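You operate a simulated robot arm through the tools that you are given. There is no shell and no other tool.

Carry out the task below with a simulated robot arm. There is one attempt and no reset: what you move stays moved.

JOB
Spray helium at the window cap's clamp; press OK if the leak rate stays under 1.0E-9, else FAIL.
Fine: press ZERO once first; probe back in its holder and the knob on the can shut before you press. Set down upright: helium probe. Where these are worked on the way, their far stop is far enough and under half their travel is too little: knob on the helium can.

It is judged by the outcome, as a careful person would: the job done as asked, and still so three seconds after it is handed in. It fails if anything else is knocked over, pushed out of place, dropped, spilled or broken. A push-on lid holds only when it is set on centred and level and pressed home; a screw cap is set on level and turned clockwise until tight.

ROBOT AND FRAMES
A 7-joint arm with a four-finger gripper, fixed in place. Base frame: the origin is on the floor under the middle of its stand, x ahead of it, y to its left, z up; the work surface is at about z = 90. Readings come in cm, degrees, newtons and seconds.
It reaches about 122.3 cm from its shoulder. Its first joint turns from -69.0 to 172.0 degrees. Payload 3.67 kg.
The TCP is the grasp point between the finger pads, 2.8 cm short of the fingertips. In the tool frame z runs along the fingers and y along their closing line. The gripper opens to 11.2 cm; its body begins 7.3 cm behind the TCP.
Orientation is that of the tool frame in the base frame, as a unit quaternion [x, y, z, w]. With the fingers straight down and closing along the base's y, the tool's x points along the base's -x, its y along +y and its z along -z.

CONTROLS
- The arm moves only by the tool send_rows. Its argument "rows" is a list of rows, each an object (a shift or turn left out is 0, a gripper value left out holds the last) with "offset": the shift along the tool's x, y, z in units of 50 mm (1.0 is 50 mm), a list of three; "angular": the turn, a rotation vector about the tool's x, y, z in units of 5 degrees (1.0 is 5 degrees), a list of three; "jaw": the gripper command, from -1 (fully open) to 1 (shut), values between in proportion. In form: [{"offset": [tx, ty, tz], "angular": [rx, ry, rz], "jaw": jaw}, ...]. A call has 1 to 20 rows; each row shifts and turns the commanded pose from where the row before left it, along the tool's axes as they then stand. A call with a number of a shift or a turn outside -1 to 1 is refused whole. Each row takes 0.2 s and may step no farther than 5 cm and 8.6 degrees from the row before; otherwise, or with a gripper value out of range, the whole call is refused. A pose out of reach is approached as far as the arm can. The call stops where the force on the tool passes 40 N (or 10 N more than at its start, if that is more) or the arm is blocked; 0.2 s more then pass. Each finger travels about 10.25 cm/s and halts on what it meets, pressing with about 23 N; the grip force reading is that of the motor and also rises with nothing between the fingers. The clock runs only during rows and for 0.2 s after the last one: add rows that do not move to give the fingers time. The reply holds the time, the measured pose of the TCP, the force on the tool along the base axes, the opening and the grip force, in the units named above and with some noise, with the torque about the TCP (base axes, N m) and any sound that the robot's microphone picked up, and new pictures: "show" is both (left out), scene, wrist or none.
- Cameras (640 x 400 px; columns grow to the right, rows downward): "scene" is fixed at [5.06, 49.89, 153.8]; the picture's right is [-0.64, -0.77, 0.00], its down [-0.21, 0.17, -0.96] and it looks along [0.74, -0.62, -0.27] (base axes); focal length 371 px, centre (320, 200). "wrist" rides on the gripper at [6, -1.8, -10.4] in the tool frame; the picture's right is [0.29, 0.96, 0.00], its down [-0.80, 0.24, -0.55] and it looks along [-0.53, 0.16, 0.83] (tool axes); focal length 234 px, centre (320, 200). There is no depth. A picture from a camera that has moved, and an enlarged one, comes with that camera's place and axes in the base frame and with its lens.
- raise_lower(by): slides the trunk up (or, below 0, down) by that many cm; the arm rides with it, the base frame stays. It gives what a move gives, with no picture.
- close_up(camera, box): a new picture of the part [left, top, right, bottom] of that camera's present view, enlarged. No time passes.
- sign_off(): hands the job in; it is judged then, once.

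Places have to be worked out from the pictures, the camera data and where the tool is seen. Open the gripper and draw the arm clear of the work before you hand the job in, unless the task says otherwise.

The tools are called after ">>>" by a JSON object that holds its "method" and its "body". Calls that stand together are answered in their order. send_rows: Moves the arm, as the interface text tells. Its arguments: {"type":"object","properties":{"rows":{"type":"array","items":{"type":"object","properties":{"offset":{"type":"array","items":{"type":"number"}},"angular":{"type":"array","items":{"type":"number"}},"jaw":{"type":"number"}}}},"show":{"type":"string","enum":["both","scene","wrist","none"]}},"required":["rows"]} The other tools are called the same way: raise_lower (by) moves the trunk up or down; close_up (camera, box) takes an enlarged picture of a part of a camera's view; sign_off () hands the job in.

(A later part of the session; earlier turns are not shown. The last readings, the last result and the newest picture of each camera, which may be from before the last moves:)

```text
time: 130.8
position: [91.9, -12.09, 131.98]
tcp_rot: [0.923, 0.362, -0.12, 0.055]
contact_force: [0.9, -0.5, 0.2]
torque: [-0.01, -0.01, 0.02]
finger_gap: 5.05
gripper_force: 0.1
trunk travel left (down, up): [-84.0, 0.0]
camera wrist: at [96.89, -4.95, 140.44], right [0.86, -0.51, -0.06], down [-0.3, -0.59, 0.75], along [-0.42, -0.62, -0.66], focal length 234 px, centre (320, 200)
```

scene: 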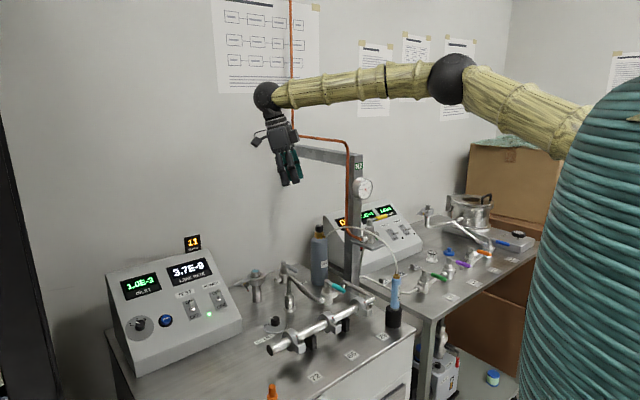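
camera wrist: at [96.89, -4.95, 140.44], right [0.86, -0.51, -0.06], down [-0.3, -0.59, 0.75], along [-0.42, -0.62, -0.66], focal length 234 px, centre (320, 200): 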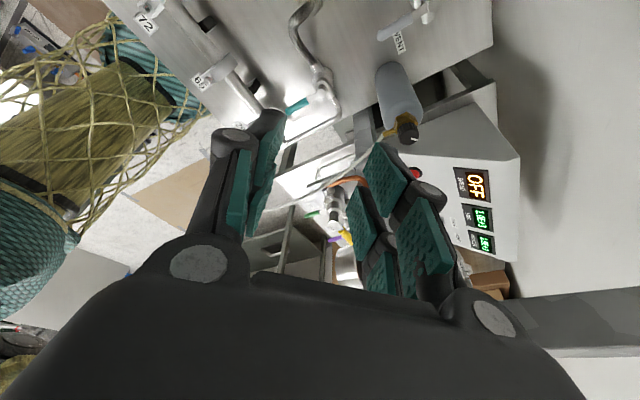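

The elbow is now lower/further right than on my first knob visit, which could bring the forearm near the column. I'll unwind to straight-down and yaw back to reset the arm posture.

>>> {"method": "send_rows", "body": {"rows": [{"angular": [0, 1, 0]}, {"angular": [0, 1, 0]}, {"angular": [0, 1.0, 0]}, {"angular": [0, 0, -1]}, {"angular": [0, 0, -1]}, {"angular": [0, 0, -1]}, {"angular": [0, 0, -1]}, {"angular": [0, 0, -1]}, {"angular": [0, 0, -1]}, {"angular": [0, 0, -1]}, {"angular": [0, 0, -1]}, {"angular": [0, 0, -1]}, {"angular": [0, 0, -1]}, {"angular": [0, 0, -1]}, {"angular": [0, 0, -1]}, {"angular": [0, 0, -1]}, {"angular": [0, 0, -1]}, {"angular": [0, 0, -1]}, {"offset": [0, 0, 0]}], "show": "scene"}}

```text
time: 134.8
position: [92.0, -12.02, 132.07]
tcp_rot: [0.514, 0.858, -0.004, 0.006]
contact_force: [0.3, 0.3, -0.4]
torque: [-0.01, 0.03, -0.02]
finger_gap: 5.05
gripper_force: 0.1
trunk travel left (down, up): [-84.0, 0.0]
```

scene: 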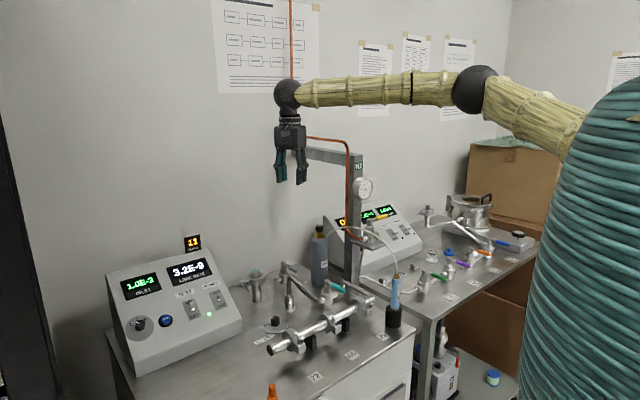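

The elbow drooped further right. I'll try a different reorientation path: go back to the strongly leaned pose (which kept the elbow high) and look at it.

>>> {"method": "send_rows", "body": {"rows": [{"angular": [0, 0, 1]}, {"angular": [0, 0, 1]}, {"angular": [0, 0, 1]}, {"angular": [0, 0, 1]}, {"angular": [0, -1, 0]}, {"angular": [0, -1, 0]}, {"angular": [0, -1, 0]}, {"angular": [0, -1, 0]}, {"angular": [0, -1, 0]}, {"angular": [0, -1, 0]}, {"angular": [0, -1, 0]}, {"angular": [0, -1, 0]}, {"offset": [0, 0, 0]}], "show": "scene"}}

```text
time: 137.6
position: [91.87, -12.09, 132.05]
tcp_rot: [0.616, 0.706, -0.227, 0.265]
contact_force: [-0.5, 0.3, 0.3]
torque: [0.04, 0.01, 0.02]
finger_gap: 5.05
gripper_force: 0.0
trunk travel left (down, up): [-84.0, 0.0]
```

scene: 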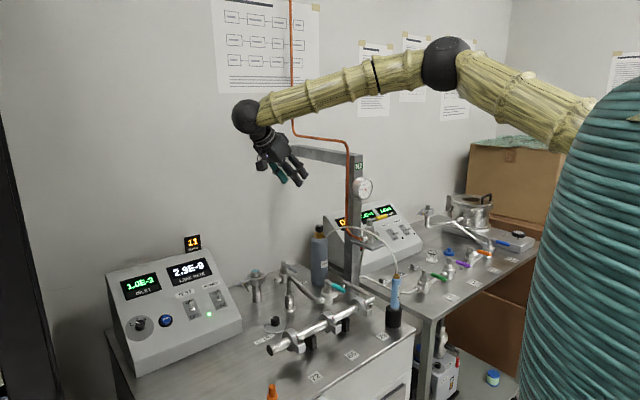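

Still right-heavy. Plan: retract inward with this lean (where the elbow was high before), straighten there to vertical/yaw 0, and then come back out.

>>> {"method": "send_rows", "body": {"rows": [{"offset": [0.054, -0.79, -0.106]}, {"offset": [0.054, -0.79, -0.106]}, {"offset": [0.054, -0.79, -0.106]}, {"offset": [0.054, -0.79, -0.106]}, {"offset": [0.054, -0.79, -0.106]}, {"offset": [0, 0, 0]}], "show": "scene"}}

>>> {"method": "send_rows", "body": {"rows": [{"angular": [-0.3212, 0.375, -0.8717]}, {"angular": [-0.3212, 0.375, -0.8717]}, {"angular": [-0.3212, 0.375, -0.8717]}, {"angular": [-0.3212, 0.375, -0.8717]}, {"angular": [-0.3212, 0.375, -0.8717]}, {"angular": [-0.3212, 0.375, -0.8717]}, {"angular": [-0.3212, 0.375, -0.8717]}, {"angular": [-0.3212, 0.375, -0.8717]}, {"angular": [-0.3212, 0.375, -0.8717]}, {"angular": [-0.3212, 0.375, -0.8717]}, {"angular": [-0.3212, 0.375, -0.8717]}, {"angular": [-0.3212, 0.375, -0.8717]}, {"angular": [-0.3212, 0.375, -0.8717]}, {"angular": [-0.3212, 0.375, -0.8717]}, {"angular": [-0.3212, 0.375, -0.8717]}, {"angular": [-0.3212, 0.375, -0.8717]}, {"angular": [-0.3212, 0.375, -0.8717]}, {"angular": [-0.3212, 0.375, -0.8717]}, {"offset": [0, 0, 0]}], "show": "scene"}}

```text
time: 139.0
position: [72.25, -12.19, 132.84]
tcp_rot: [0.615, 0.708, -0.226, 0.265]
contact_force: [0.5, 0.3, -0.4]
torque: [-0.03, 0.02, -0.03]
finger_gap: 5.03
gripper_force: 0.0
trunk travel left (down, up): [-84.0, 0.0]
```

scene: 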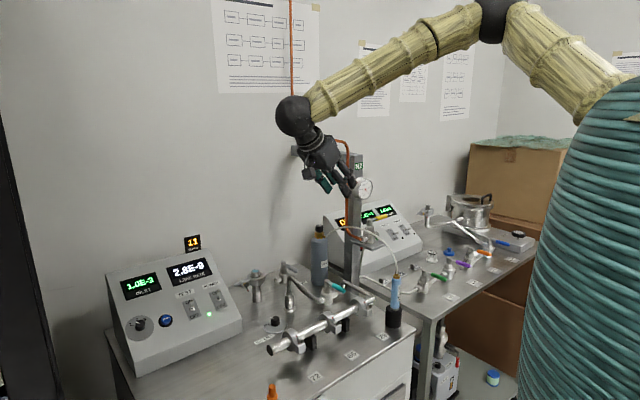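

```text
time: 143.0
position: [71.96, -11.97, 133.12]
tcp_rot: [-0.002, 1.0, 0.002, -0.001]
contact_force: [0.3, -0.3, 0.1]
torque: [0.02, -0.02, -0.04]
finger_gap: 5.05
gripper_force: 0.0
trunk travel left (down, up): [-84.0, 0.0]
```

scene: 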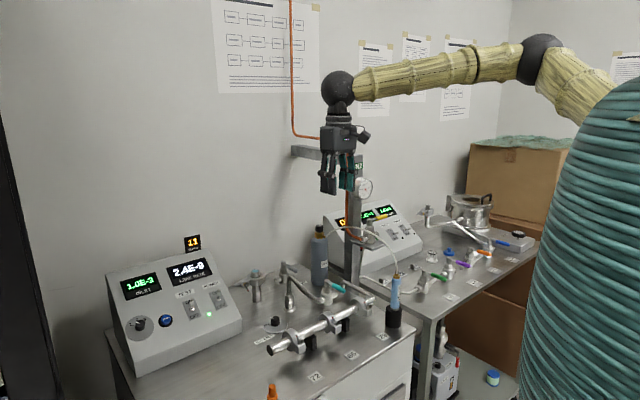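

Fixed-yaw sideways moves seem to trade against the elbow swivel. I'll try a loop well above everything: move right with fixed yaw, then back left letting the yaw follow the arm, to bring the elbow back up.

>>> {"method": "send_rows", "body": {"rows": [{"offset": [-0.2, 0, -1]}, {"offset": [-0.2, 0, -0.9]}, {"offset": [0, -0.933, -0.2]}, {"offset": [0, -0.933, -0.2]}, {"offset": [0, -0.933, 0]}, {"offset": [0, -0.933, 0]}, {"offset": [0, -0.933, 0]}, {"offset": [0, -0.933, 0]}, {"offset": [0, 0, 0]}], "show": "scene"}}

>>> {"method": "send_rows", "body": {"rows": [{"offset": [0, 0.933, 0], "angular": [0, 0, -0.767]}, {"offset": [-0.062, 0.931, 0], "angular": [0, 0, -0.767]}, {"offset": [-0.1245, 0.925, 0], "angular": [0, 0, -0.767]}, {"offset": [-0.186, 0.914, 0], "angular": [0, 0, -0.767]}, {"offset": [-0.246, 0.9, 0], "angular": [0, 0, -0.767]}, {"offset": [-0.307, 0.881, 0], "angular": [0, 0, -0.767]}, {"offset": [0, 0, 0]}], "show": "scene"}}

```text
refused: row 1 steps farther than a row can; nothing moved
```

```text
time: 144.6
position: [72.04, 15.79, 133.13]
tcp_rot: [-0.201, 0.979, 0.002, 0.0]
contact_force: [0.6, -0.8, 0.3]
torque: [0.02, -0.01, 0.02]
finger_gap: 5.06
gripper_force: 0.2
trunk travel left (down, up): [-84.0, 0.0]
```

scene: 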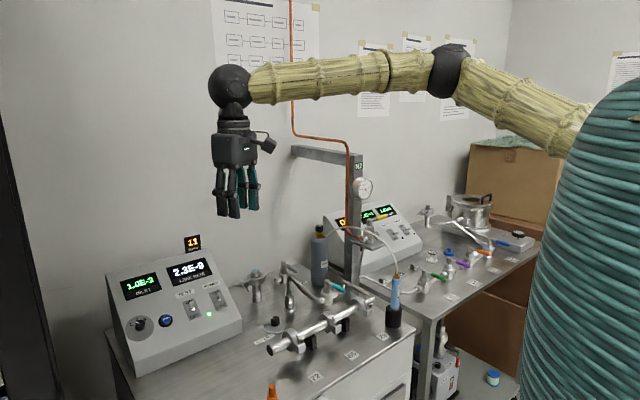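

That leftward move with following yaw kept the elbow unchanged, as hoped. Now move right with fixed yaw, which should raise the elbow.

>>> {"method": "send_rows", "body": {"rows": [{"offset": [0, 0, -0.9]}, {"offset": [0.367, -0.857, -0.1]}, {"offset": [0.367, -0.857, -0.1]}, {"offset": [0.367, -0.857, 0]}, {"offset": [0.367, -0.857, 0]}, {"offset": [0.367, -0.857, 0]}, {"offset": [0.367, -0.857, 0]}, {"offset": [0, 0, 0]}], "show": "scene"}}

```text
time: 146.4
position: [72.01, -11.86, 138.48]
tcp_rot: [-0.201, 0.98, 0.0, -0.001]
contact_force: [1.0, 0.0, 0.4]
torque: [-0.04, -0.01, -0.05]
finger_gap: 5.02
gripper_force: 0.1
trunk travel left (down, up): [-84.0, 0.0]
```

scene: 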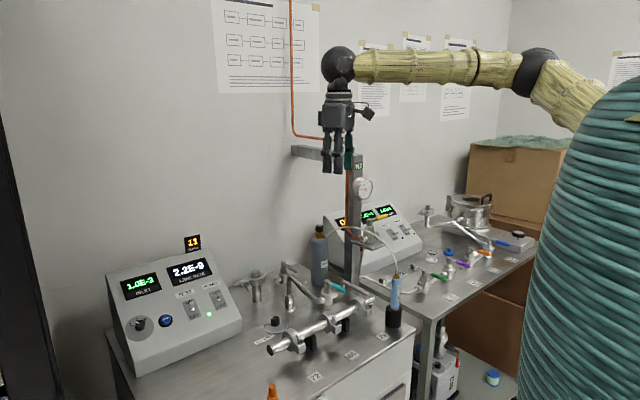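

The elbow stayed similar; I'll work with this posture but use a larger lean (20°) and start azimuth so the forearm stays clear of the column. Move out near the can first.

>>> {"method": "send_rows", "body": {"rows": [{"offset": [-0.793, -0.267, 0.183]}, {"offset": [-0.793, -0.267, 0.183]}, {"offset": [-0.793, -0.267, 0.183]}, {"offset": [-0.793, -0.267, 0.183]}, {"offset": [-0.793, -0.267, 0.183]}, {"offset": [-0.793, -0.267, 0.183]}, {"angular": [0, 0, 1]}, {"angular": [0, 0, 1]}, {"angular": [0, 0, 1]}, {"angular": [0, 0, 1]}, {"angular": [0, 0, 1]}, {"angular": [0, 0, 1]}, {"angular": [0, 0, 1]}, {"angular": [0, 0, 1]}, {"angular": [0, 0, 1]}, {"angular": [0, 0, 1]}, {"angular": [0, 0, 1]}, {"angular": [0, 0, 1]}, {"offset": [0, 0, 0]}], "show": "scene"}}

```text
time: 150.4
position: [96.83, -10.14, 132.9]
tcp_rot: [0.317, 0.949, 0.002, -0.002]
contact_force: [-0.4, 0.3, 0.4]
torque: [0.02, -0.01, -0.05]
finger_gap: 5.04
gripper_force: 0.0
trunk travel left (down, up): [-84.0, 0.0]
```

scene: 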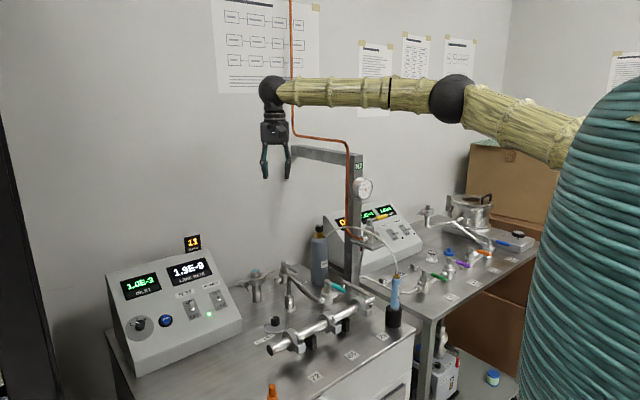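

>>> {"method": "send_rows", "body": {"rows": [{"angular": [0, 0, 1]}, {"angular": [0, 0, 1]}, {"angular": [0, 0, 1]}, {"angular": [0, 0, 1]}, {"angular": [0, 0, 1]}, {"angular": [0, 0, 1]}, {"angular": [0, 0, 1]}, {"angular": [0, 0, 1]}, {"angular": [0, 0, 1]}, {"angular": [0, 0, 1]}, {"angular": [0, 0, 1]}, {"angular": [0, 0, 1]}, {"angular": [0, 0, 1]}, {"angular": [0, 0, 1]}, {"angular": [0, 0, 1]}, {"angular": [0, 0, 1]}, {"angular": [0, 0, 0.6]}, {"offset": [0, 0, 0]}], "show": "none"}}

>>> {"method": "send_rows", "body": {"rows": [{"angular": [0, -1, 0]}, {"angular": [0, -1, 0]}, {"angular": [0, -1, 0]}, {"angular": [0, -1, 0]}, {"offset": [0, 0, 0]}, {"offset": [0, 0, 0]}], "show": "both"}}

```text
time: 154.2
position: [96.99, -10.17, 132.96]
tcp_rot: [0.866, 0.501, 0.0, -0.002]
contact_force: [-0.1, -0.5, 0.0]
torque: [0.05, 0.01, -0.03]
finger_gap: 5.04
gripper_force: 0.0
trunk travel left (down, up): [-84.0, 0.0]
```

```text
time: 155.6
position: [96.9, -10.0, 132.97]
tcp_rot: [0.852, 0.494, -0.151, 0.086]
contact_force: [0.8, 0.1, 0.2]
torque: [0.0, 0.01, -0.02]
finger_gap: 5.04
gripper_force: 0.0
trunk travel left (down, up): [-84.0, 0.0]
camera wrist: at [99.97, -1.35, 140.67], right [0.97, -0.24, -0.1], down [-0.07, -0.61, 0.79], along [-0.25, -0.76, -0.6], focal length 234 px, centre (320, 200)
```

scene: 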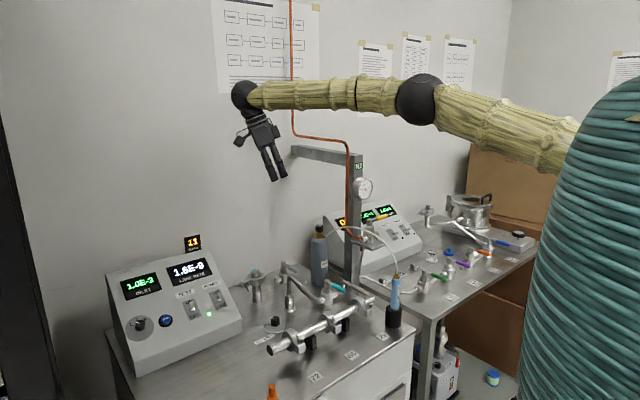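
wrist: 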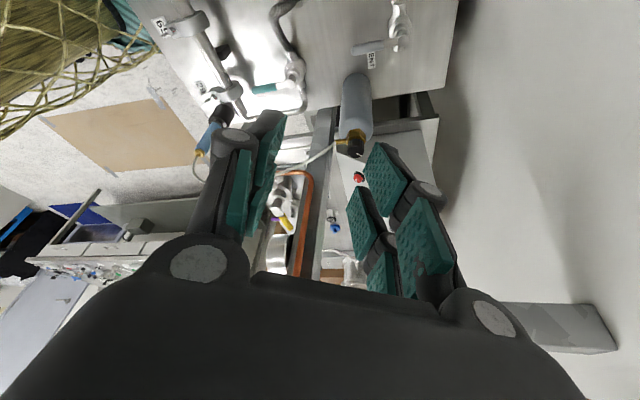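

Posture is close to what worked before. Descend toward the knob in two stages, checking clearance.

>>> {"method": "send_rows", "body": {"rows": [{"offset": [-0.107, 0.234, 0.89]}, {"offset": [-0.107, 0.234, 0.89]}, {"offset": [-0.107, 0.234, 0.89]}, {"offset": [0, 0, 0]}, {"offset": [0, 0, 0]}], "show": "scene"}}

>>> {"method": "close_up", "body": {"camera": "scene", "box": [250, 90, 410, 190]}}

```text
time: 156.8
position: [96.93, -17.2, 120.99]
tcp_rot: [0.852, 0.494, -0.15, 0.085]
contact_force: [0.1, -0.4, 0.6]
torque: [0.01, -0.01, 0.01]
finger_gap: 5.05
gripper_force: 0.0
trunk travel left (down, up): [-84.0, 0.0]
```

scene: 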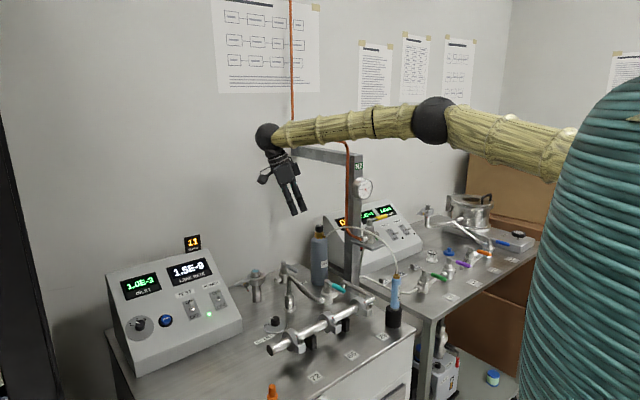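

```text
4.00 times, centred on (330, 140) of scene
camera zoom: at [5.06, 49.89, 153.8], right [-0.64, -0.77, 0.0], down [-0.21, 0.17, -0.96], along [0.74, -0.62, -0.27], focal length 1484 px, centre (280, 440)
```

zoom: 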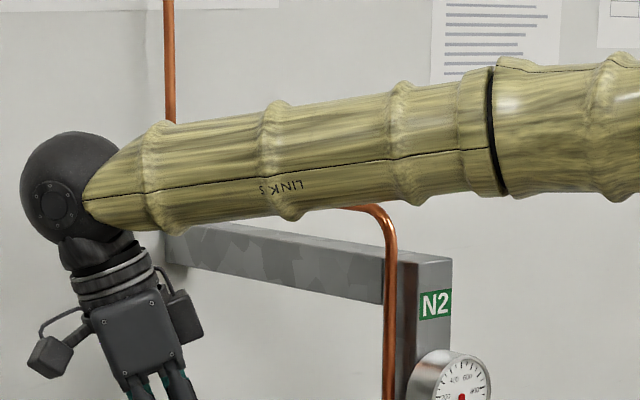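

>>> {"method": "send_rows", "body": {"rows": [{"offset": [-0.637, 0.43, 0.497]}, {"offset": [-0.637, 0.43, 0.497]}, {"offset": [0, 0, 0]}, {"offset": [0, 0, 0]}], "show": "both"}}

>>> {"method": "close_up", "body": {"camera": "scene", "box": [270, 110, 430, 210]}}

>>> {"method": "close_up", "body": {"camera": "wrist", "box": [220, 80, 420, 205]}}

```text
time: 157.8
position: [96.8, -26.13, 118.4]
tcp_rot: [0.852, 0.494, -0.149, 0.085]
contact_force: [-0.5, 0.2, -0.5]
torque: [0.03, 0.0, -0.01]
finger_gap: 5.03
gripper_force: 0.1
trunk travel left (down, up): [-84.0, 0.0]
camera wrist: at [99.81, -17.38, 126.1], right [0.97, -0.24, -0.1], down [-0.07, -0.61, 0.79], along [-0.25, -0.76, -0.6], focal length 234 px, centre (320, 200)
```

scene: 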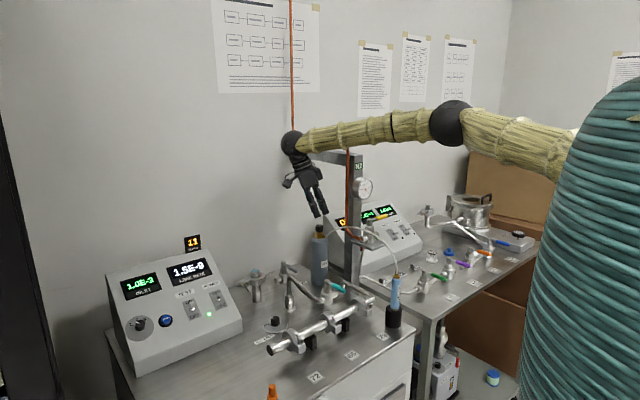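
wrist: 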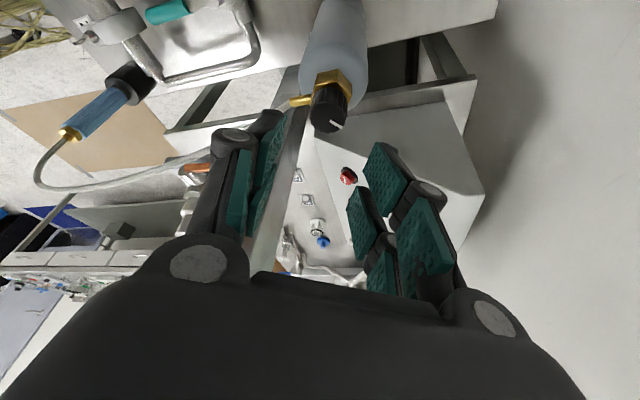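

```text
4.00 times, centred on (350, 160) of scene
camera zoom: at [5.06, 49.89, 153.8], right [-0.64, -0.77, 0.0], down [-0.21, 0.17, -0.96], along [0.74, -0.62, -0.27], focal length 1484 px, centre (200, 360)
```

zoom: 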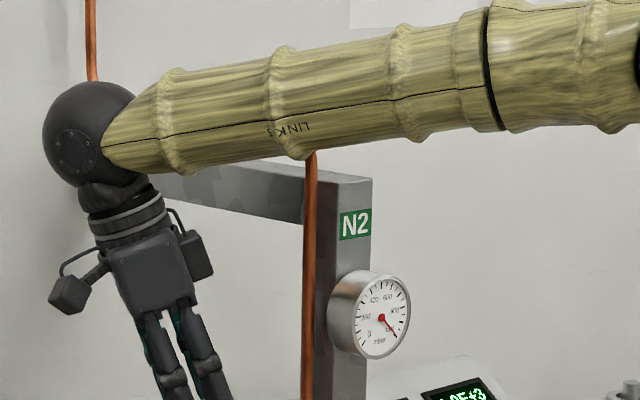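

```text
3.20 times, centred on (320, 142) of wrist
camera zoom: at [99.81, -17.38, 126.1], right [0.97, -0.24, -0.1], down [-0.07, -0.61, 0.79], along [-0.25, -0.76, -0.6], focal length 749 px, centre (320, 384)
```

zoom: 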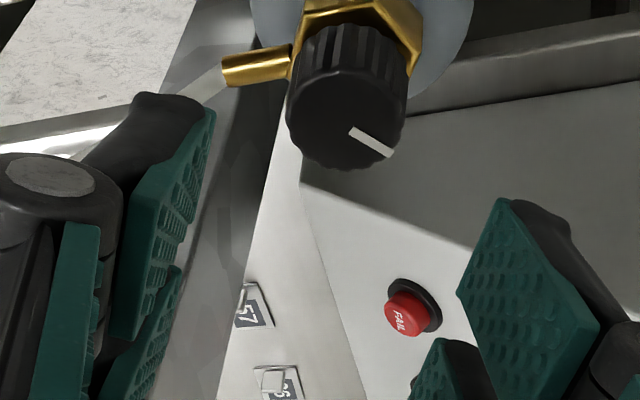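

Clear of the column; knob sits between the open fingers. Descend around it.

>>> {"method": "send_rows", "body": {"rows": [{"offset": [0.14, 0, 0.347]}, {"offset": [0.14, 0, 0.347]}, {"offset": [0.14, 0, 0.347]}, {"offset": [0, 0, 0]}, {"offset": [0, 0, 0]}], "show": "both"}}

>>> {"method": "close_up", "body": {"camera": "wrist", "box": [220, 80, 420, 205]}}

>>> {"method": "close_up", "body": {"camera": "scene", "box": [270, 180, 390, 255]}}

```text
time: 159.0
position: [96.95, -25.86, 112.84]
tcp_rot: [0.852, 0.494, -0.151, 0.085]
contact_force: [0.3, 0.1, -0.8]
torque: [-0.03, 0.01, -0.02]
finger_gap: 5.07
gripper_force: 0.0
trunk travel left (down, up): [-84.0, 0.0]
camera wrist: at [99.96, -17.04, 120.53], right [0.97, -0.24, -0.1], down [-0.07, -0.61, 0.79], along [-0.25, -0.76, -0.6], focal length 234 px, centre (320, 200)
```

scene: 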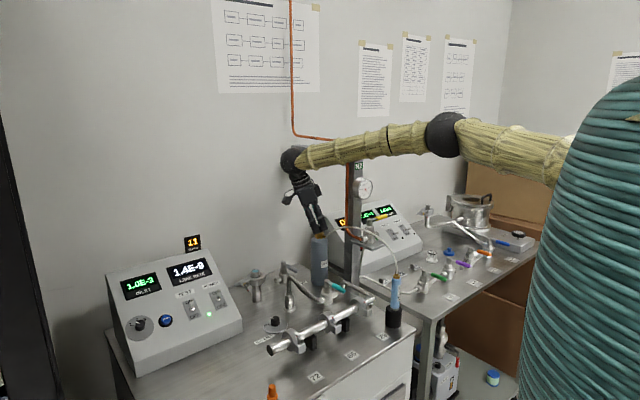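
wrist: 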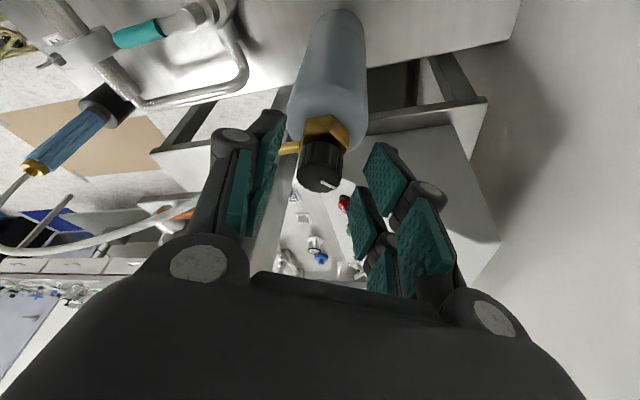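

```text
3.20 times, centred on (320, 142) of wrist
camera zoom: at [99.96, -17.04, 120.53], right [0.97, -0.24, -0.1], down [-0.07, -0.61, 0.79], along [-0.25, -0.76, -0.6], focal length 749 px, centre (320, 384)
```

zoom: 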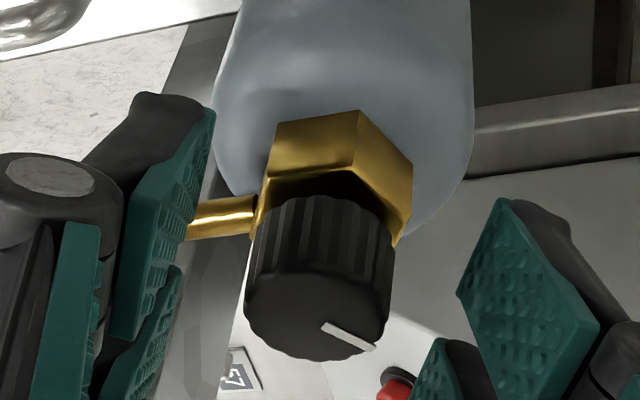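

```text
5.33 times, centred on (330, 218) of scene
camera zoom: at [5.06, 49.89, 153.8], right [-0.64, -0.77, 0.0], down [-0.21, 0.17, -0.96], along [0.74, -0.62, -0.27], focal length 1979 px, centre (267, 107)
```

zoom: 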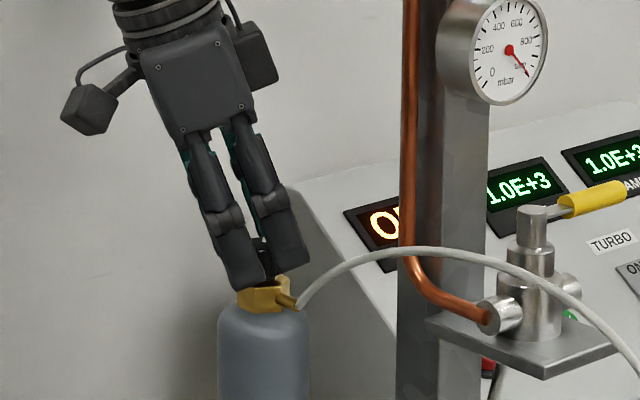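

Centred on the knob. Close the fingers.

>>> {"method": "send_rows", "body": {"rows": [{"jaw": 0.5}, {"jaw": 1}, {"jaw": 1}, {"jaw": 1}, {"jaw": 1}], "show": "wrist"}}

>>> {"method": "close_up", "body": {"camera": "wrist", "box": [220, 80, 420, 205]}}

```text
time: 160.2
position: [96.9, -25.76, 112.76]
tcp_rot: [0.852, 0.494, -0.15, 0.085]
contact_force: [0.5, 0.4, 0.2]
torque: [-0.07, -0.1, 0.05]
finger_gap: 2.7
gripper_force: 45.3
trunk travel left (down, up): [-84.0, 0.0]
camera wrist: at [99.94, -17.04, 120.56], right [0.97, -0.24, -0.1], down [-0.07, -0.61, 0.79], along [-0.25, -0.76, -0.6], focal length 234 px, centre (320, 200)
```

wrist: 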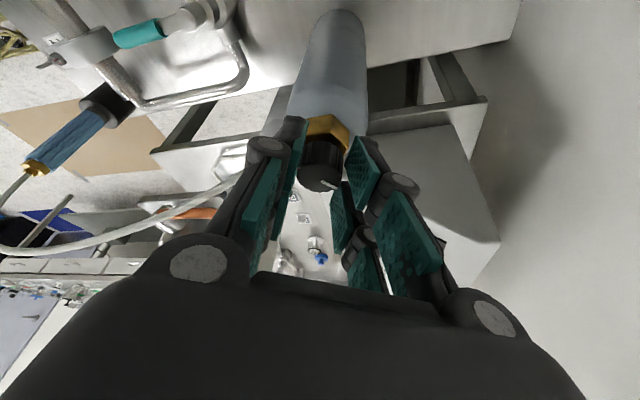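

```text
3.20 times, centred on (320, 142) of wrist
camera zoom: at [99.94, -17.04, 120.56], right [0.97, -0.24, -0.1], down [-0.07, -0.61, 0.79], along [-0.25, -0.76, -0.6], focal length 749 px, centre (320, 384)
```

zoom: 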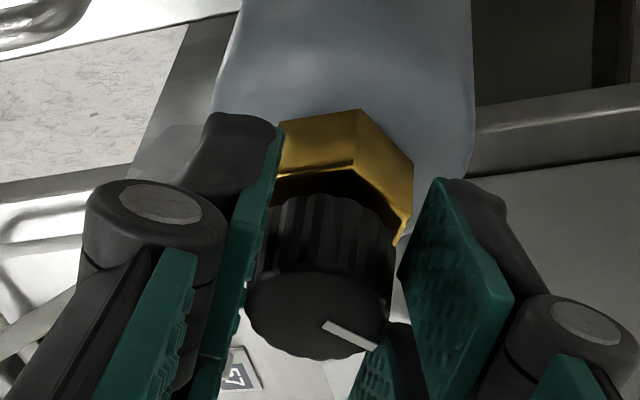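

Gripped with almost no side load. Turn counter-clockwise 60° toward shut.

>>> {"method": "send_rows", "body": {"rows": [{"angular": [-0.3424, -0.0026, -0.9398], "offset": [0, -0.0119, 0], "jaw": 1}, {"angular": [-0.3424, -0.0026, -0.9398], "offset": [0, -0.0119, 0]}, {"angular": [-0.3424, -0.0026, -0.9398], "offset": [0, -0.0119, 0]}, {"angular": [-0.3424, -0.0026, -0.9398], "offset": [0, -0.0119, 0]}, {"angular": [-0.3424, -0.0026, -0.9398], "offset": [0, -0.0119, 0]}, {"angular": [-0.3424, -0.0026, -0.9398], "offset": [0, -0.0119, 0]}, {"angular": [-0.3424, -0.0026, -0.9398], "offset": [0, -0.0119, 0]}, {"angular": [-0.3424, -0.0026, -0.9398], "offset": [0, -0.0119, 0]}, {"angular": [-0.3424, -0.0026, -0.9398], "offset": [0, -0.0119, 0]}, {"angular": [-0.3424, -0.0026, -0.9398], "offset": [0, -0.0119, 0]}, {"angular": [-0.3424, -0.0026, -0.9398], "offset": [0, -0.0119, 0]}, {"angular": [-0.3424, -0.0026, -0.9398], "offset": [0, -0.0119, 0]}, {"offset": [0, 0, 0]}], "show": "both"}}

>>> {"method": "close_up", "body": {"camera": "wrist", "box": [220, 80, 420, 205]}}

```text
time: 163.0
position: [96.1, -25.74, 112.8]
tcp_rot: [0.491, 0.854, -0.087, 0.15]
contact_force: [-18.0, -3.0, -8.8]
torque: [0.41, 0.53, -0.15]
finger_gap: 2.67
gripper_force: 44.6
trunk travel left (down, up): [-84.0, 0.0]
camera wrist: at [89.92, -18.89, 120.57], right [0.69, 0.72, -0.1], down [0.49, -0.36, 0.79], along [0.53, -0.6, -0.6], focal length 234 px, centre (320, 200)
```

scene: 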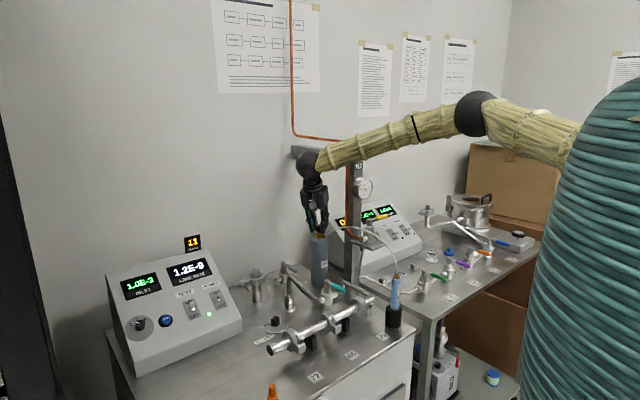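
wrist: 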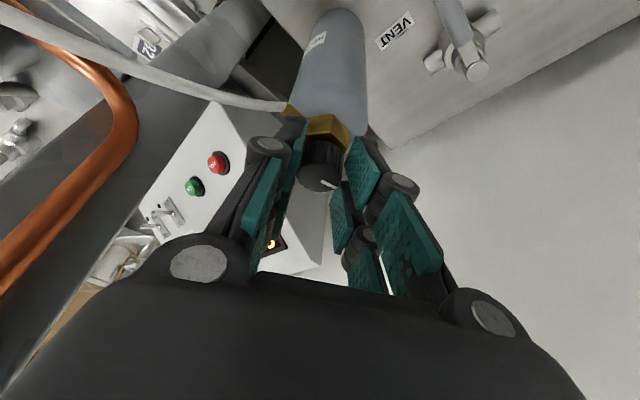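

```text
3.20 times, centred on (320, 142) of wrist
camera zoom: at [89.92, -18.89, 120.57], right [0.69, 0.72, -0.1], down [0.49, -0.36, 0.79], along [0.53, -0.6, -0.6], focal length 749 px, centre (320, 384)
```

zoom: 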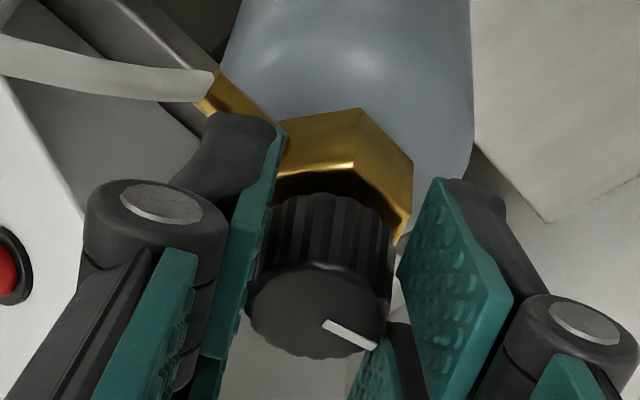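

The knob follows (60° turned back). Relieve the ~18 N side load before continuing.

>>> {"method": "send_rows", "body": {"rows": [{"offset": [0.027, -0.046, 0.016], "jaw": 1}, {"offset": [0, 0, 0]}], "show": "none"}}

```text
time: 163.6
position: [96.11, -25.75, 112.79]
tcp_rot: [0.491, 0.854, -0.086, 0.149]
contact_force: [0.8, -3.0, 0.1]
torque: [0.26, -0.14, 0.0]
finger_gap: 2.67
gripper_force: 45.2
trunk travel left (down, up): [-84.0, 0.0]
```

Relieved. Continue counter-clockwise to the shut stop, with slight overtravel.

>>> {"method": "send_rows", "body": {"rows": [{"angular": [-0.3424, -0.0012, -0.9398], "offset": [0, -0.0138, 0], "jaw": 1}, {"angular": [-0.3424, -0.0012, -0.9398], "offset": [0, -0.0138, 0]}, {"angular": [-0.3424, -0.0012, -0.9398], "offset": [0, -0.0138, 0]}, {"angular": [-0.3424, -0.0012, -0.9398], "offset": [0, -0.0138, 0]}, {"angular": [-0.3424, -0.0012, -0.9398], "offset": [0, -0.0138, 0]}, {"angular": [-0.3424, -0.0012, -0.9398], "offset": [0, -0.0138, 0]}, {"angular": [-0.3424, -0.0012, -0.9398], "offset": [0, -0.0138, 0]}, {"offset": [0, 0, 0]}], "show": "both"}}

>>> {"method": "close_up", "body": {"camera": "wrist", "box": [220, 80, 420, 205]}}

```text
time: 165.4
position: [95.82, -26.23, 112.81]
tcp_rot: [0.211, 0.962, -0.036, 0.17]
contact_force: [21.3, -9.2, 20.2]
torque: [-0.2, -0.62, -0.32]
finger_gap: 2.61
gripper_force: 44.6
trunk travel left (down, up): [-84.0, 0.0]
camera wrist: at [86.64, -24.09, 120.5], right [0.16, 0.98, -0.1], down [0.61, -0.02, 0.79], along [0.78, -0.18, -0.6], focal length 234 px, centre (320, 200)
```

scene: 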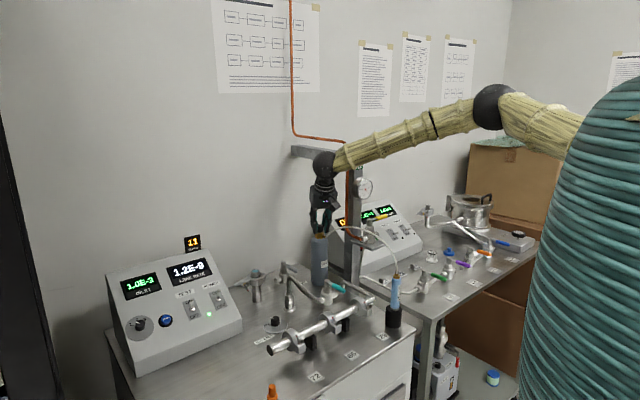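
wrist: 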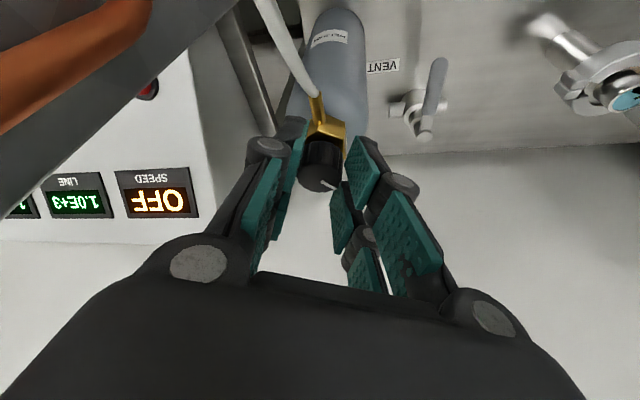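

```text
3.20 times, centred on (320, 142) of wrist
camera zoom: at [86.64, -24.09, 120.5], right [0.16, 0.98, -0.1], down [0.61, -0.02, 0.79], along [0.78, -0.18, -0.6], focal length 749 px, centre (320, 384)
```

zoom: 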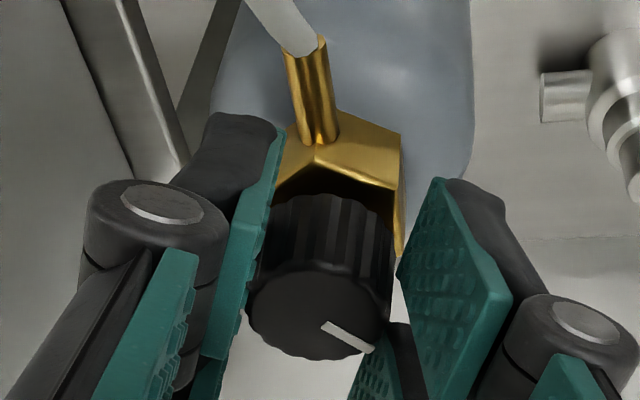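

Pointer is back at azimuth ~46° (it was ~47° when shut). Relieve the load and push 10° more to confirm it's on the stop.

>>> {"method": "send_rows", "body": {"rows": [{"offset": [-0.073, 0.007, -0.016], "jaw": 1}, {"offset": [0, 0, 0]}], "show": "none"}}

>>> {"method": "send_rows", "body": {"rows": [{"angular": [-0.3422, 0.0026, -0.9398], "offset": [0, -0.0138, 0], "jaw": 1}, {"angular": [-0.3422, 0.0026, -0.9398], "offset": [0, -0.0138, 0]}, {"offset": [0, 0, 0]}], "show": "wrist"}}

>>> {"method": "close_up", "body": {"camera": "wrist", "box": [220, 80, 420, 205]}}

```text
time: 166.0
position: [95.78, -26.19, 112.78]
tcp_rot: [0.211, 0.962, -0.038, 0.167]
contact_force: [-1.2, -2.0, 7.4]
torque: [-0.13, -0.46, -0.13]
finger_gap: 2.61
gripper_force: 44.6
trunk travel left (down, up): [-84.0, 0.0]
```

```text
time: 166.8
position: [95.85, -26.28, 112.74]
tcp_rot: [0.126, 0.977, -0.022, 0.171]
contact_force: [-9.4, 0.6, -5.2]
torque: [0.5, 0.69, -0.7]
finger_gap: 2.64
gripper_force: 45.4
trunk travel left (down, up): [-84.0, 0.0]
camera wrist: at [86.48, -25.84, 120.53], right [-0.02, 0.99, -0.1], down [0.61, 0.09, 0.79], along [0.8, -0.04, -0.6], focal length 234 px, centre (320, 200)
```

wrist: 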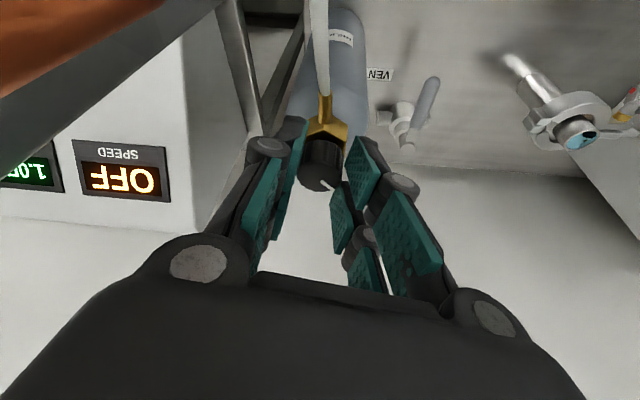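

```text
3.20 times, centred on (320, 142) of wrist
camera zoom: at [86.48, -25.84, 120.53], right [-0.02, 0.99, -0.1], down [0.61, 0.09, 0.79], along [0.8, -0.04, -0.6], focal length 749 px, centre (320, 384)
```

zoom: 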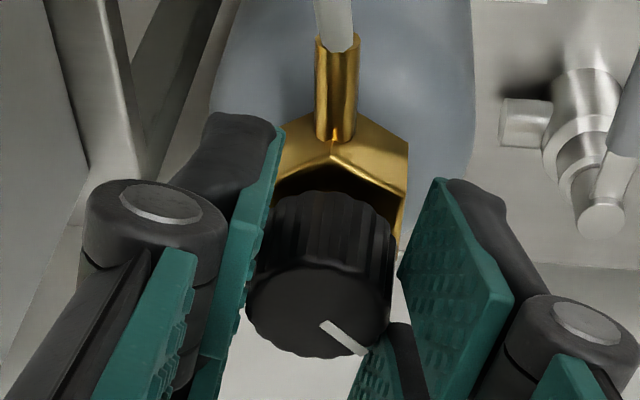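

Torque rises to 0.7 N·m and the fingers slip: the knob is hard on its shut stop. Release and lift straight up.

>>> {"method": "send_rows", "body": {"rows": [{"jaw": 0.3}, {"jaw": 0.1}, {"jaw": 0.1}, {"offset": [-0.274, 0.002, -0.752]}, {"offset": [-0.274, 0.002, -0.752]}, {"offset": [-0.274, 0.002, -0.752]}, {"offset": [0, 0, 0]}], "show": "both"}}

>>> {"method": "close_up", "body": {"camera": "wrist", "box": [260, 60, 380, 135]}}

```text
time: 168.4
position: [95.82, -26.43, 124.95]
tcp_rot: [0.127, 0.977, -0.023, 0.171]
contact_force: [-0.2, 0.0, 0.1]
torque: [-0.03, 0.04, -0.01]
finger_gap: 5.04
gripper_force: 0.1
trunk travel left (down, up): [-84.0, 0.0]
camera wrist: at [86.65, -25.9, 132.63], right [-0.02, 0.99, -0.1], down [0.6, 0.09, 0.79], along [0.8, -0.05, -0.6], focal length 234 px, centre (320, 200)
```

scene: 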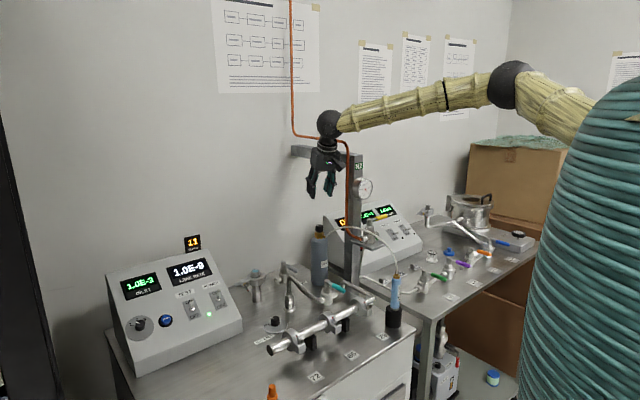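
wrist: 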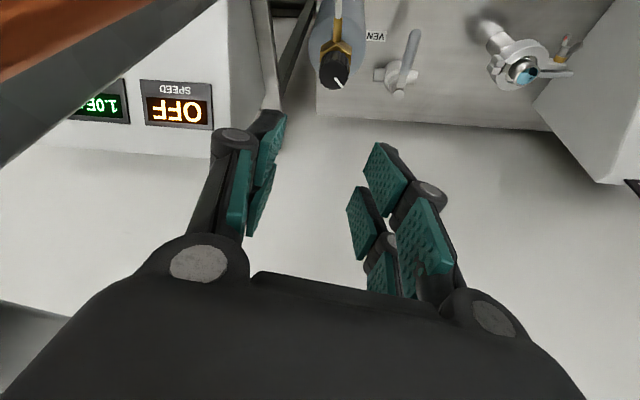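

```text
5.33 times, centred on (320, 98) of wrist
camera zoom: at [86.65, -25.9, 132.63], right [-0.02, 0.99, -0.1], down [0.6, 0.09, 0.79], along [0.8, -0.05, -0.6], focal length 1249 px, centre (320, 747)
```

zoom: 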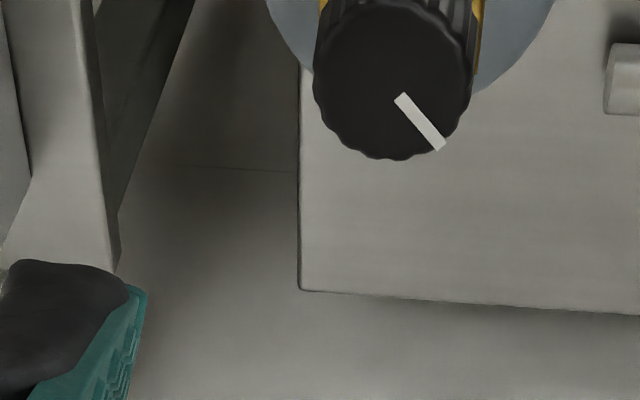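

The knob is back at its shut position. Now for FAIL at about (94.4, -46, 99): rise well above the bar and pipe, straighten the tool and close the fingers.

>>> {"method": "send_rows", "body": {"rows": [{"offset": [-0.258, 0.192, -0.865]}, {"offset": [-0.258, 0.192, -0.865]}, {"offset": [-0.258, 0.192, -0.865]}, {"offset": [-0.258, 0.192, -0.865]}, {"offset": [-0.258, 0.192, -0.865]}, {"offset": [-0.258, 0.192, -0.865]}, {"angular": [-0.106, 0.79, -0.587], "jaw": 0.6}, {"angular": [-0.106, 0.79, -0.587], "jaw": 1}, {"angular": [-0.106, 0.79, -0.587]}, {"angular": [-0.106, 0.79, -0.587]}, {"angular": [-0.106, 0.79, -0.587]}, {"offset": [0, 0, 0]}, {"offset": [0, 0, 0]}], "show": "scene"}}

>>> {"method": "close_up", "body": {"camera": "scene", "box": [290, 200, 370, 250]}}

>>> {"method": "close_up", "body": {"camera": "scene", "box": [100, 220, 260, 320]}}

>>> {"method": "close_up", "body": {"camera": "scene", "box": [350, 265, 430, 315]}}

```text
time: 171.2
position: [96.0, -20.28, 151.73]
tcp_rot: [0.0, 1.0, 0.0, 0.0]
contact_force: [1.0, -0.4, -0.1]
torque: [0.02, 0.0, 0.0]
finger_gap: 0.0
gripper_force: 23.6
trunk travel left (down, up): [-84.0, 0.0]
```

scene: 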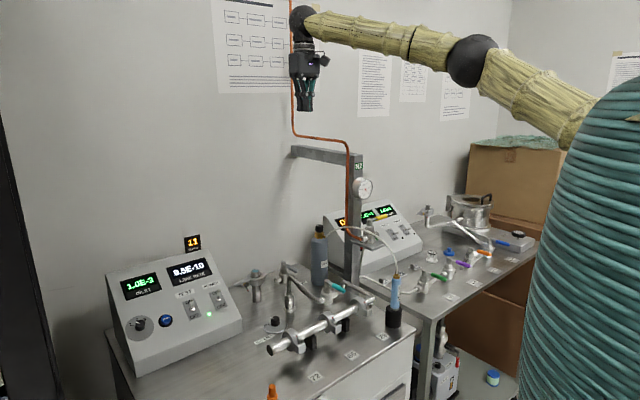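

```text
8.00 times, centred on (330, 225) of scene
camera zoom: at [5.06, 49.89, 153.8], right [-0.64, -0.77, 0.0], down [-0.21, 0.17, -0.96], along [0.74, -0.62, -0.27], focal length 2969 px, centre (240, 0)
```

zoom: 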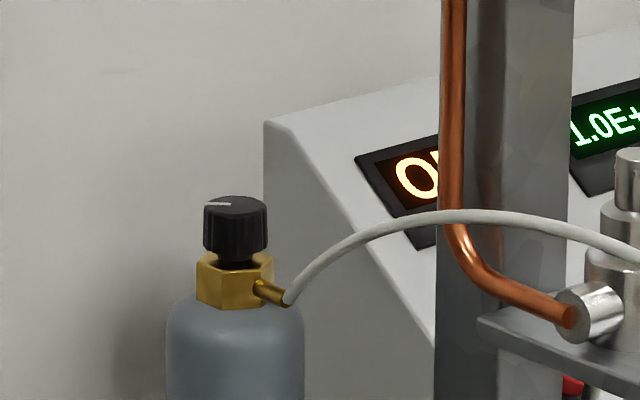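

```text
4.00 times, centred on (180, 270) of scene
camera zoom: at [5.06, 49.89, 153.8], right [-0.64, -0.77, 0.0], down [-0.21, 0.17, -0.96], along [0.74, -0.62, -0.27], focal length 1484 px, centre (880, -80)
```

zoom: 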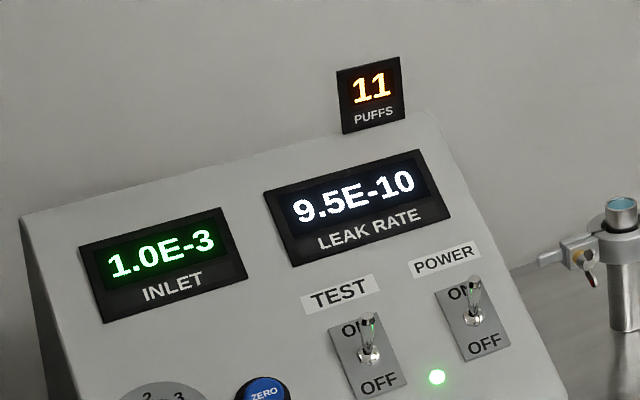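

```text
8.00 times, centred on (390, 290) of scene
camera zoom: at [5.06, 49.89, 153.8], right [-0.64, -0.77, 0.0], down [-0.21, 0.17, -0.96], along [0.74, -0.62, -0.27], focal length 2969 px, centre (-240, -520)
```

zoom: 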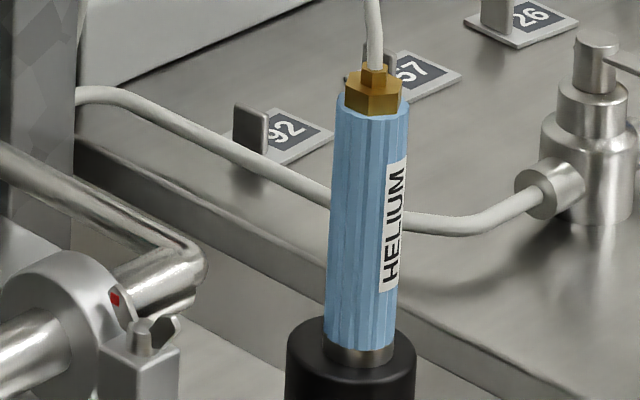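

Knob and probe look exactly as at the start (shut / seated). Cross over the bar at height to above the FAIL button.

>>> {"method": "send_rows", "body": {"rows": [{"offset": [0.103, -0.857, 0], "jaw": 1}, {"offset": [0.103, -0.857, 0]}, {"offset": [0.103, -0.857, 0]}, {"offset": [0.103, -0.857, 0]}, {"offset": [0.103, -0.857, 0]}, {"offset": [0.103, -0.857, 0]}, {"offset": [0, 0, 0]}, {"offset": [0, 0, 0]}], "show": "both"}}

>>> {"method": "close_up", "body": {"camera": "wrist", "box": [200, 60, 440, 210]}}

```text
time: 173.0
position: [92.72, -46.17, 151.9]
tcp_rot: [-0.001, 1.0, 0.001, 0.001]
contact_force: [-0.4, 0.2, -0.1]
torque: [0.02, -0.04, -0.02]
finger_gap: 0.01
gripper_force: 22.9
trunk travel left (down, up): [-84.0, 0.0]
camera wrist: at [86.68, -48.14, 162.26], right [-0.29, 0.96, 0.0], down [0.8, 0.24, 0.56], along [0.53, 0.16, -0.83], focal length 234 px, centre (320, 200)
```

scene: 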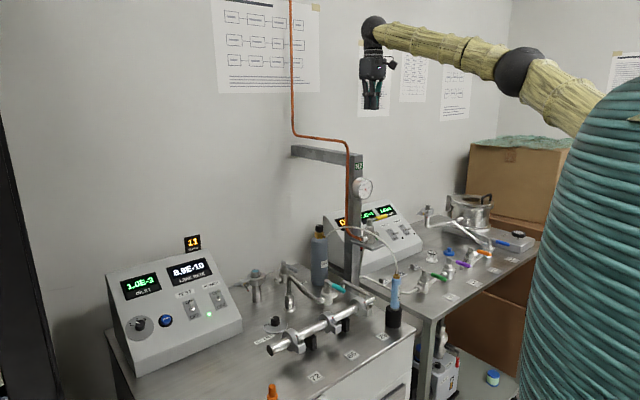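
wrist: 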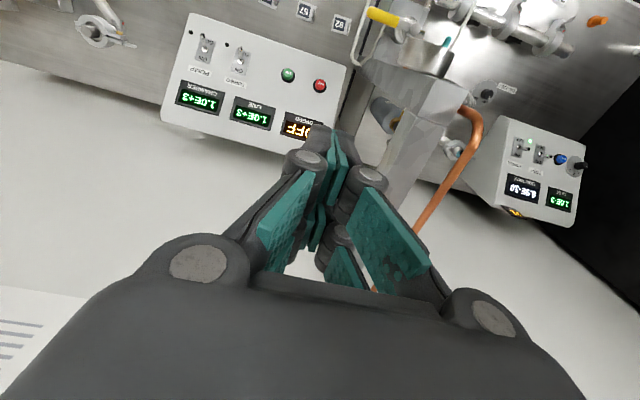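

```text
2.67 times, centred on (320, 135) of wrist
camera zoom: at [86.68, -48.14, 162.26], right [-0.29, 0.96, 0.0], down [0.8, 0.24, 0.56], along [0.53, 0.16, -0.83], focal length 624 px, centre (320, 373)
```

zoom: 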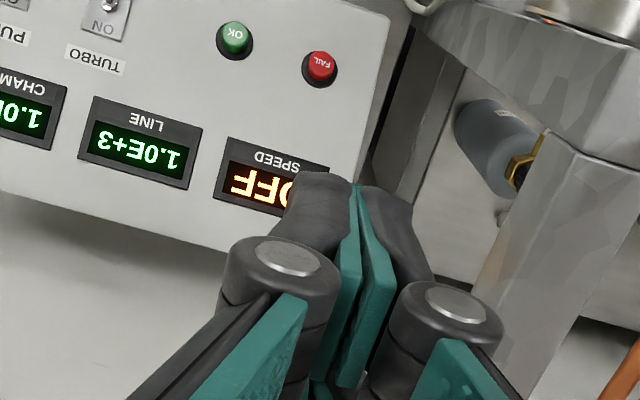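

FAIL is at about (94.45, -45.7). Descend to z≈120 and re-check alignment.

>>> {"method": "send_rows", "body": {"rows": [{"offset": [0, 0, 1], "jaw": 1}, {"offset": [0, 0, 1]}, {"offset": [0, 0, 1]}, {"offset": [0, 0, 1]}, {"offset": [0, 0, 1]}, {"offset": [0, 0, 1]}, {"offset": [0, 0, 0.4]}, {"offset": [0, 0, 0]}, {"offset": [0, 0, 0]}], "show": "both"}}

>>> {"method": "close_up", "body": {"camera": "wrist", "box": [200, 60, 440, 210]}}

>>> {"method": "close_up", "body": {"camera": "scene", "box": [320, 130, 440, 230]}}

```text
time: 175.0
position: [92.87, -46.16, 119.97]
tcp_rot: [0.0, 1.0, 0.001, 0.001]
contact_force: [0.7, 0.0, -1.2]
torque: [0.0, -0.01, -0.04]
finger_gap: 0.01
gripper_force: 22.7
trunk travel left (down, up): [-84.0, 0.0]
camera wrist: at [86.81, -48.08, 130.3], right [-0.29, 0.96, 0.0], down [0.8, 0.24, 0.56], along [0.53, 0.16, -0.83], focal length 234 px, centre (320, 200)
```

scene: 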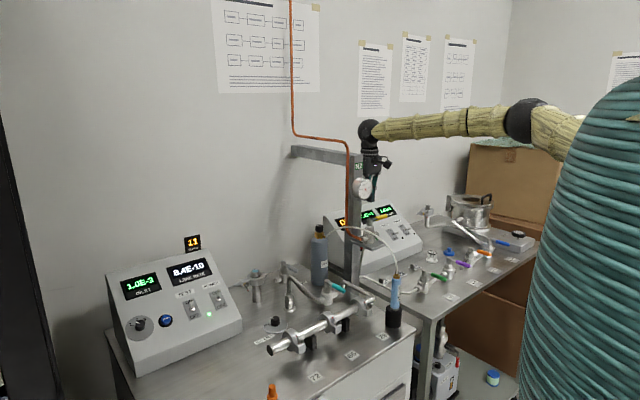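
wrist: 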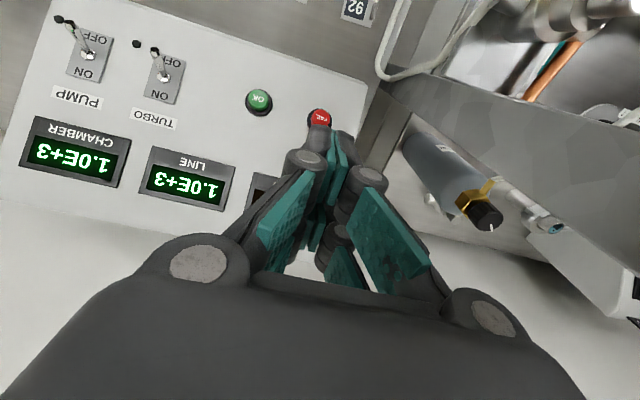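

```text
2.67 times, centred on (320, 135) of wrist
camera zoom: at [86.81, -48.08, 130.3], right [-0.29, 0.96, 0.0], down [0.8, 0.24, 0.56], along [0.53, 0.16, -0.83], focal length 624 px, centre (320, 373)
```

zoom: 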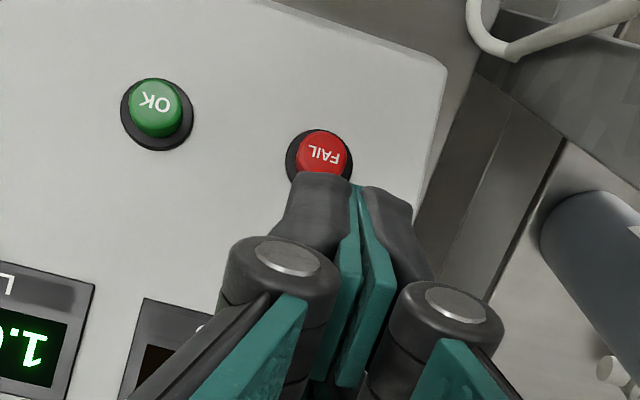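

```text
4.00 times, centred on (380, 180) of scene
camera zoom: at [5.06, 49.89, 153.8], right [-0.64, -0.77, 0.0], down [-0.21, 0.17, -0.96], along [0.74, -0.62, -0.27], focal length 1484 px, centre (80, 280)
```

zoom: 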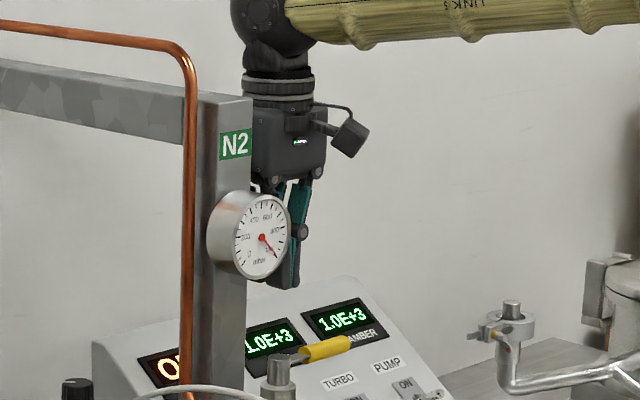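

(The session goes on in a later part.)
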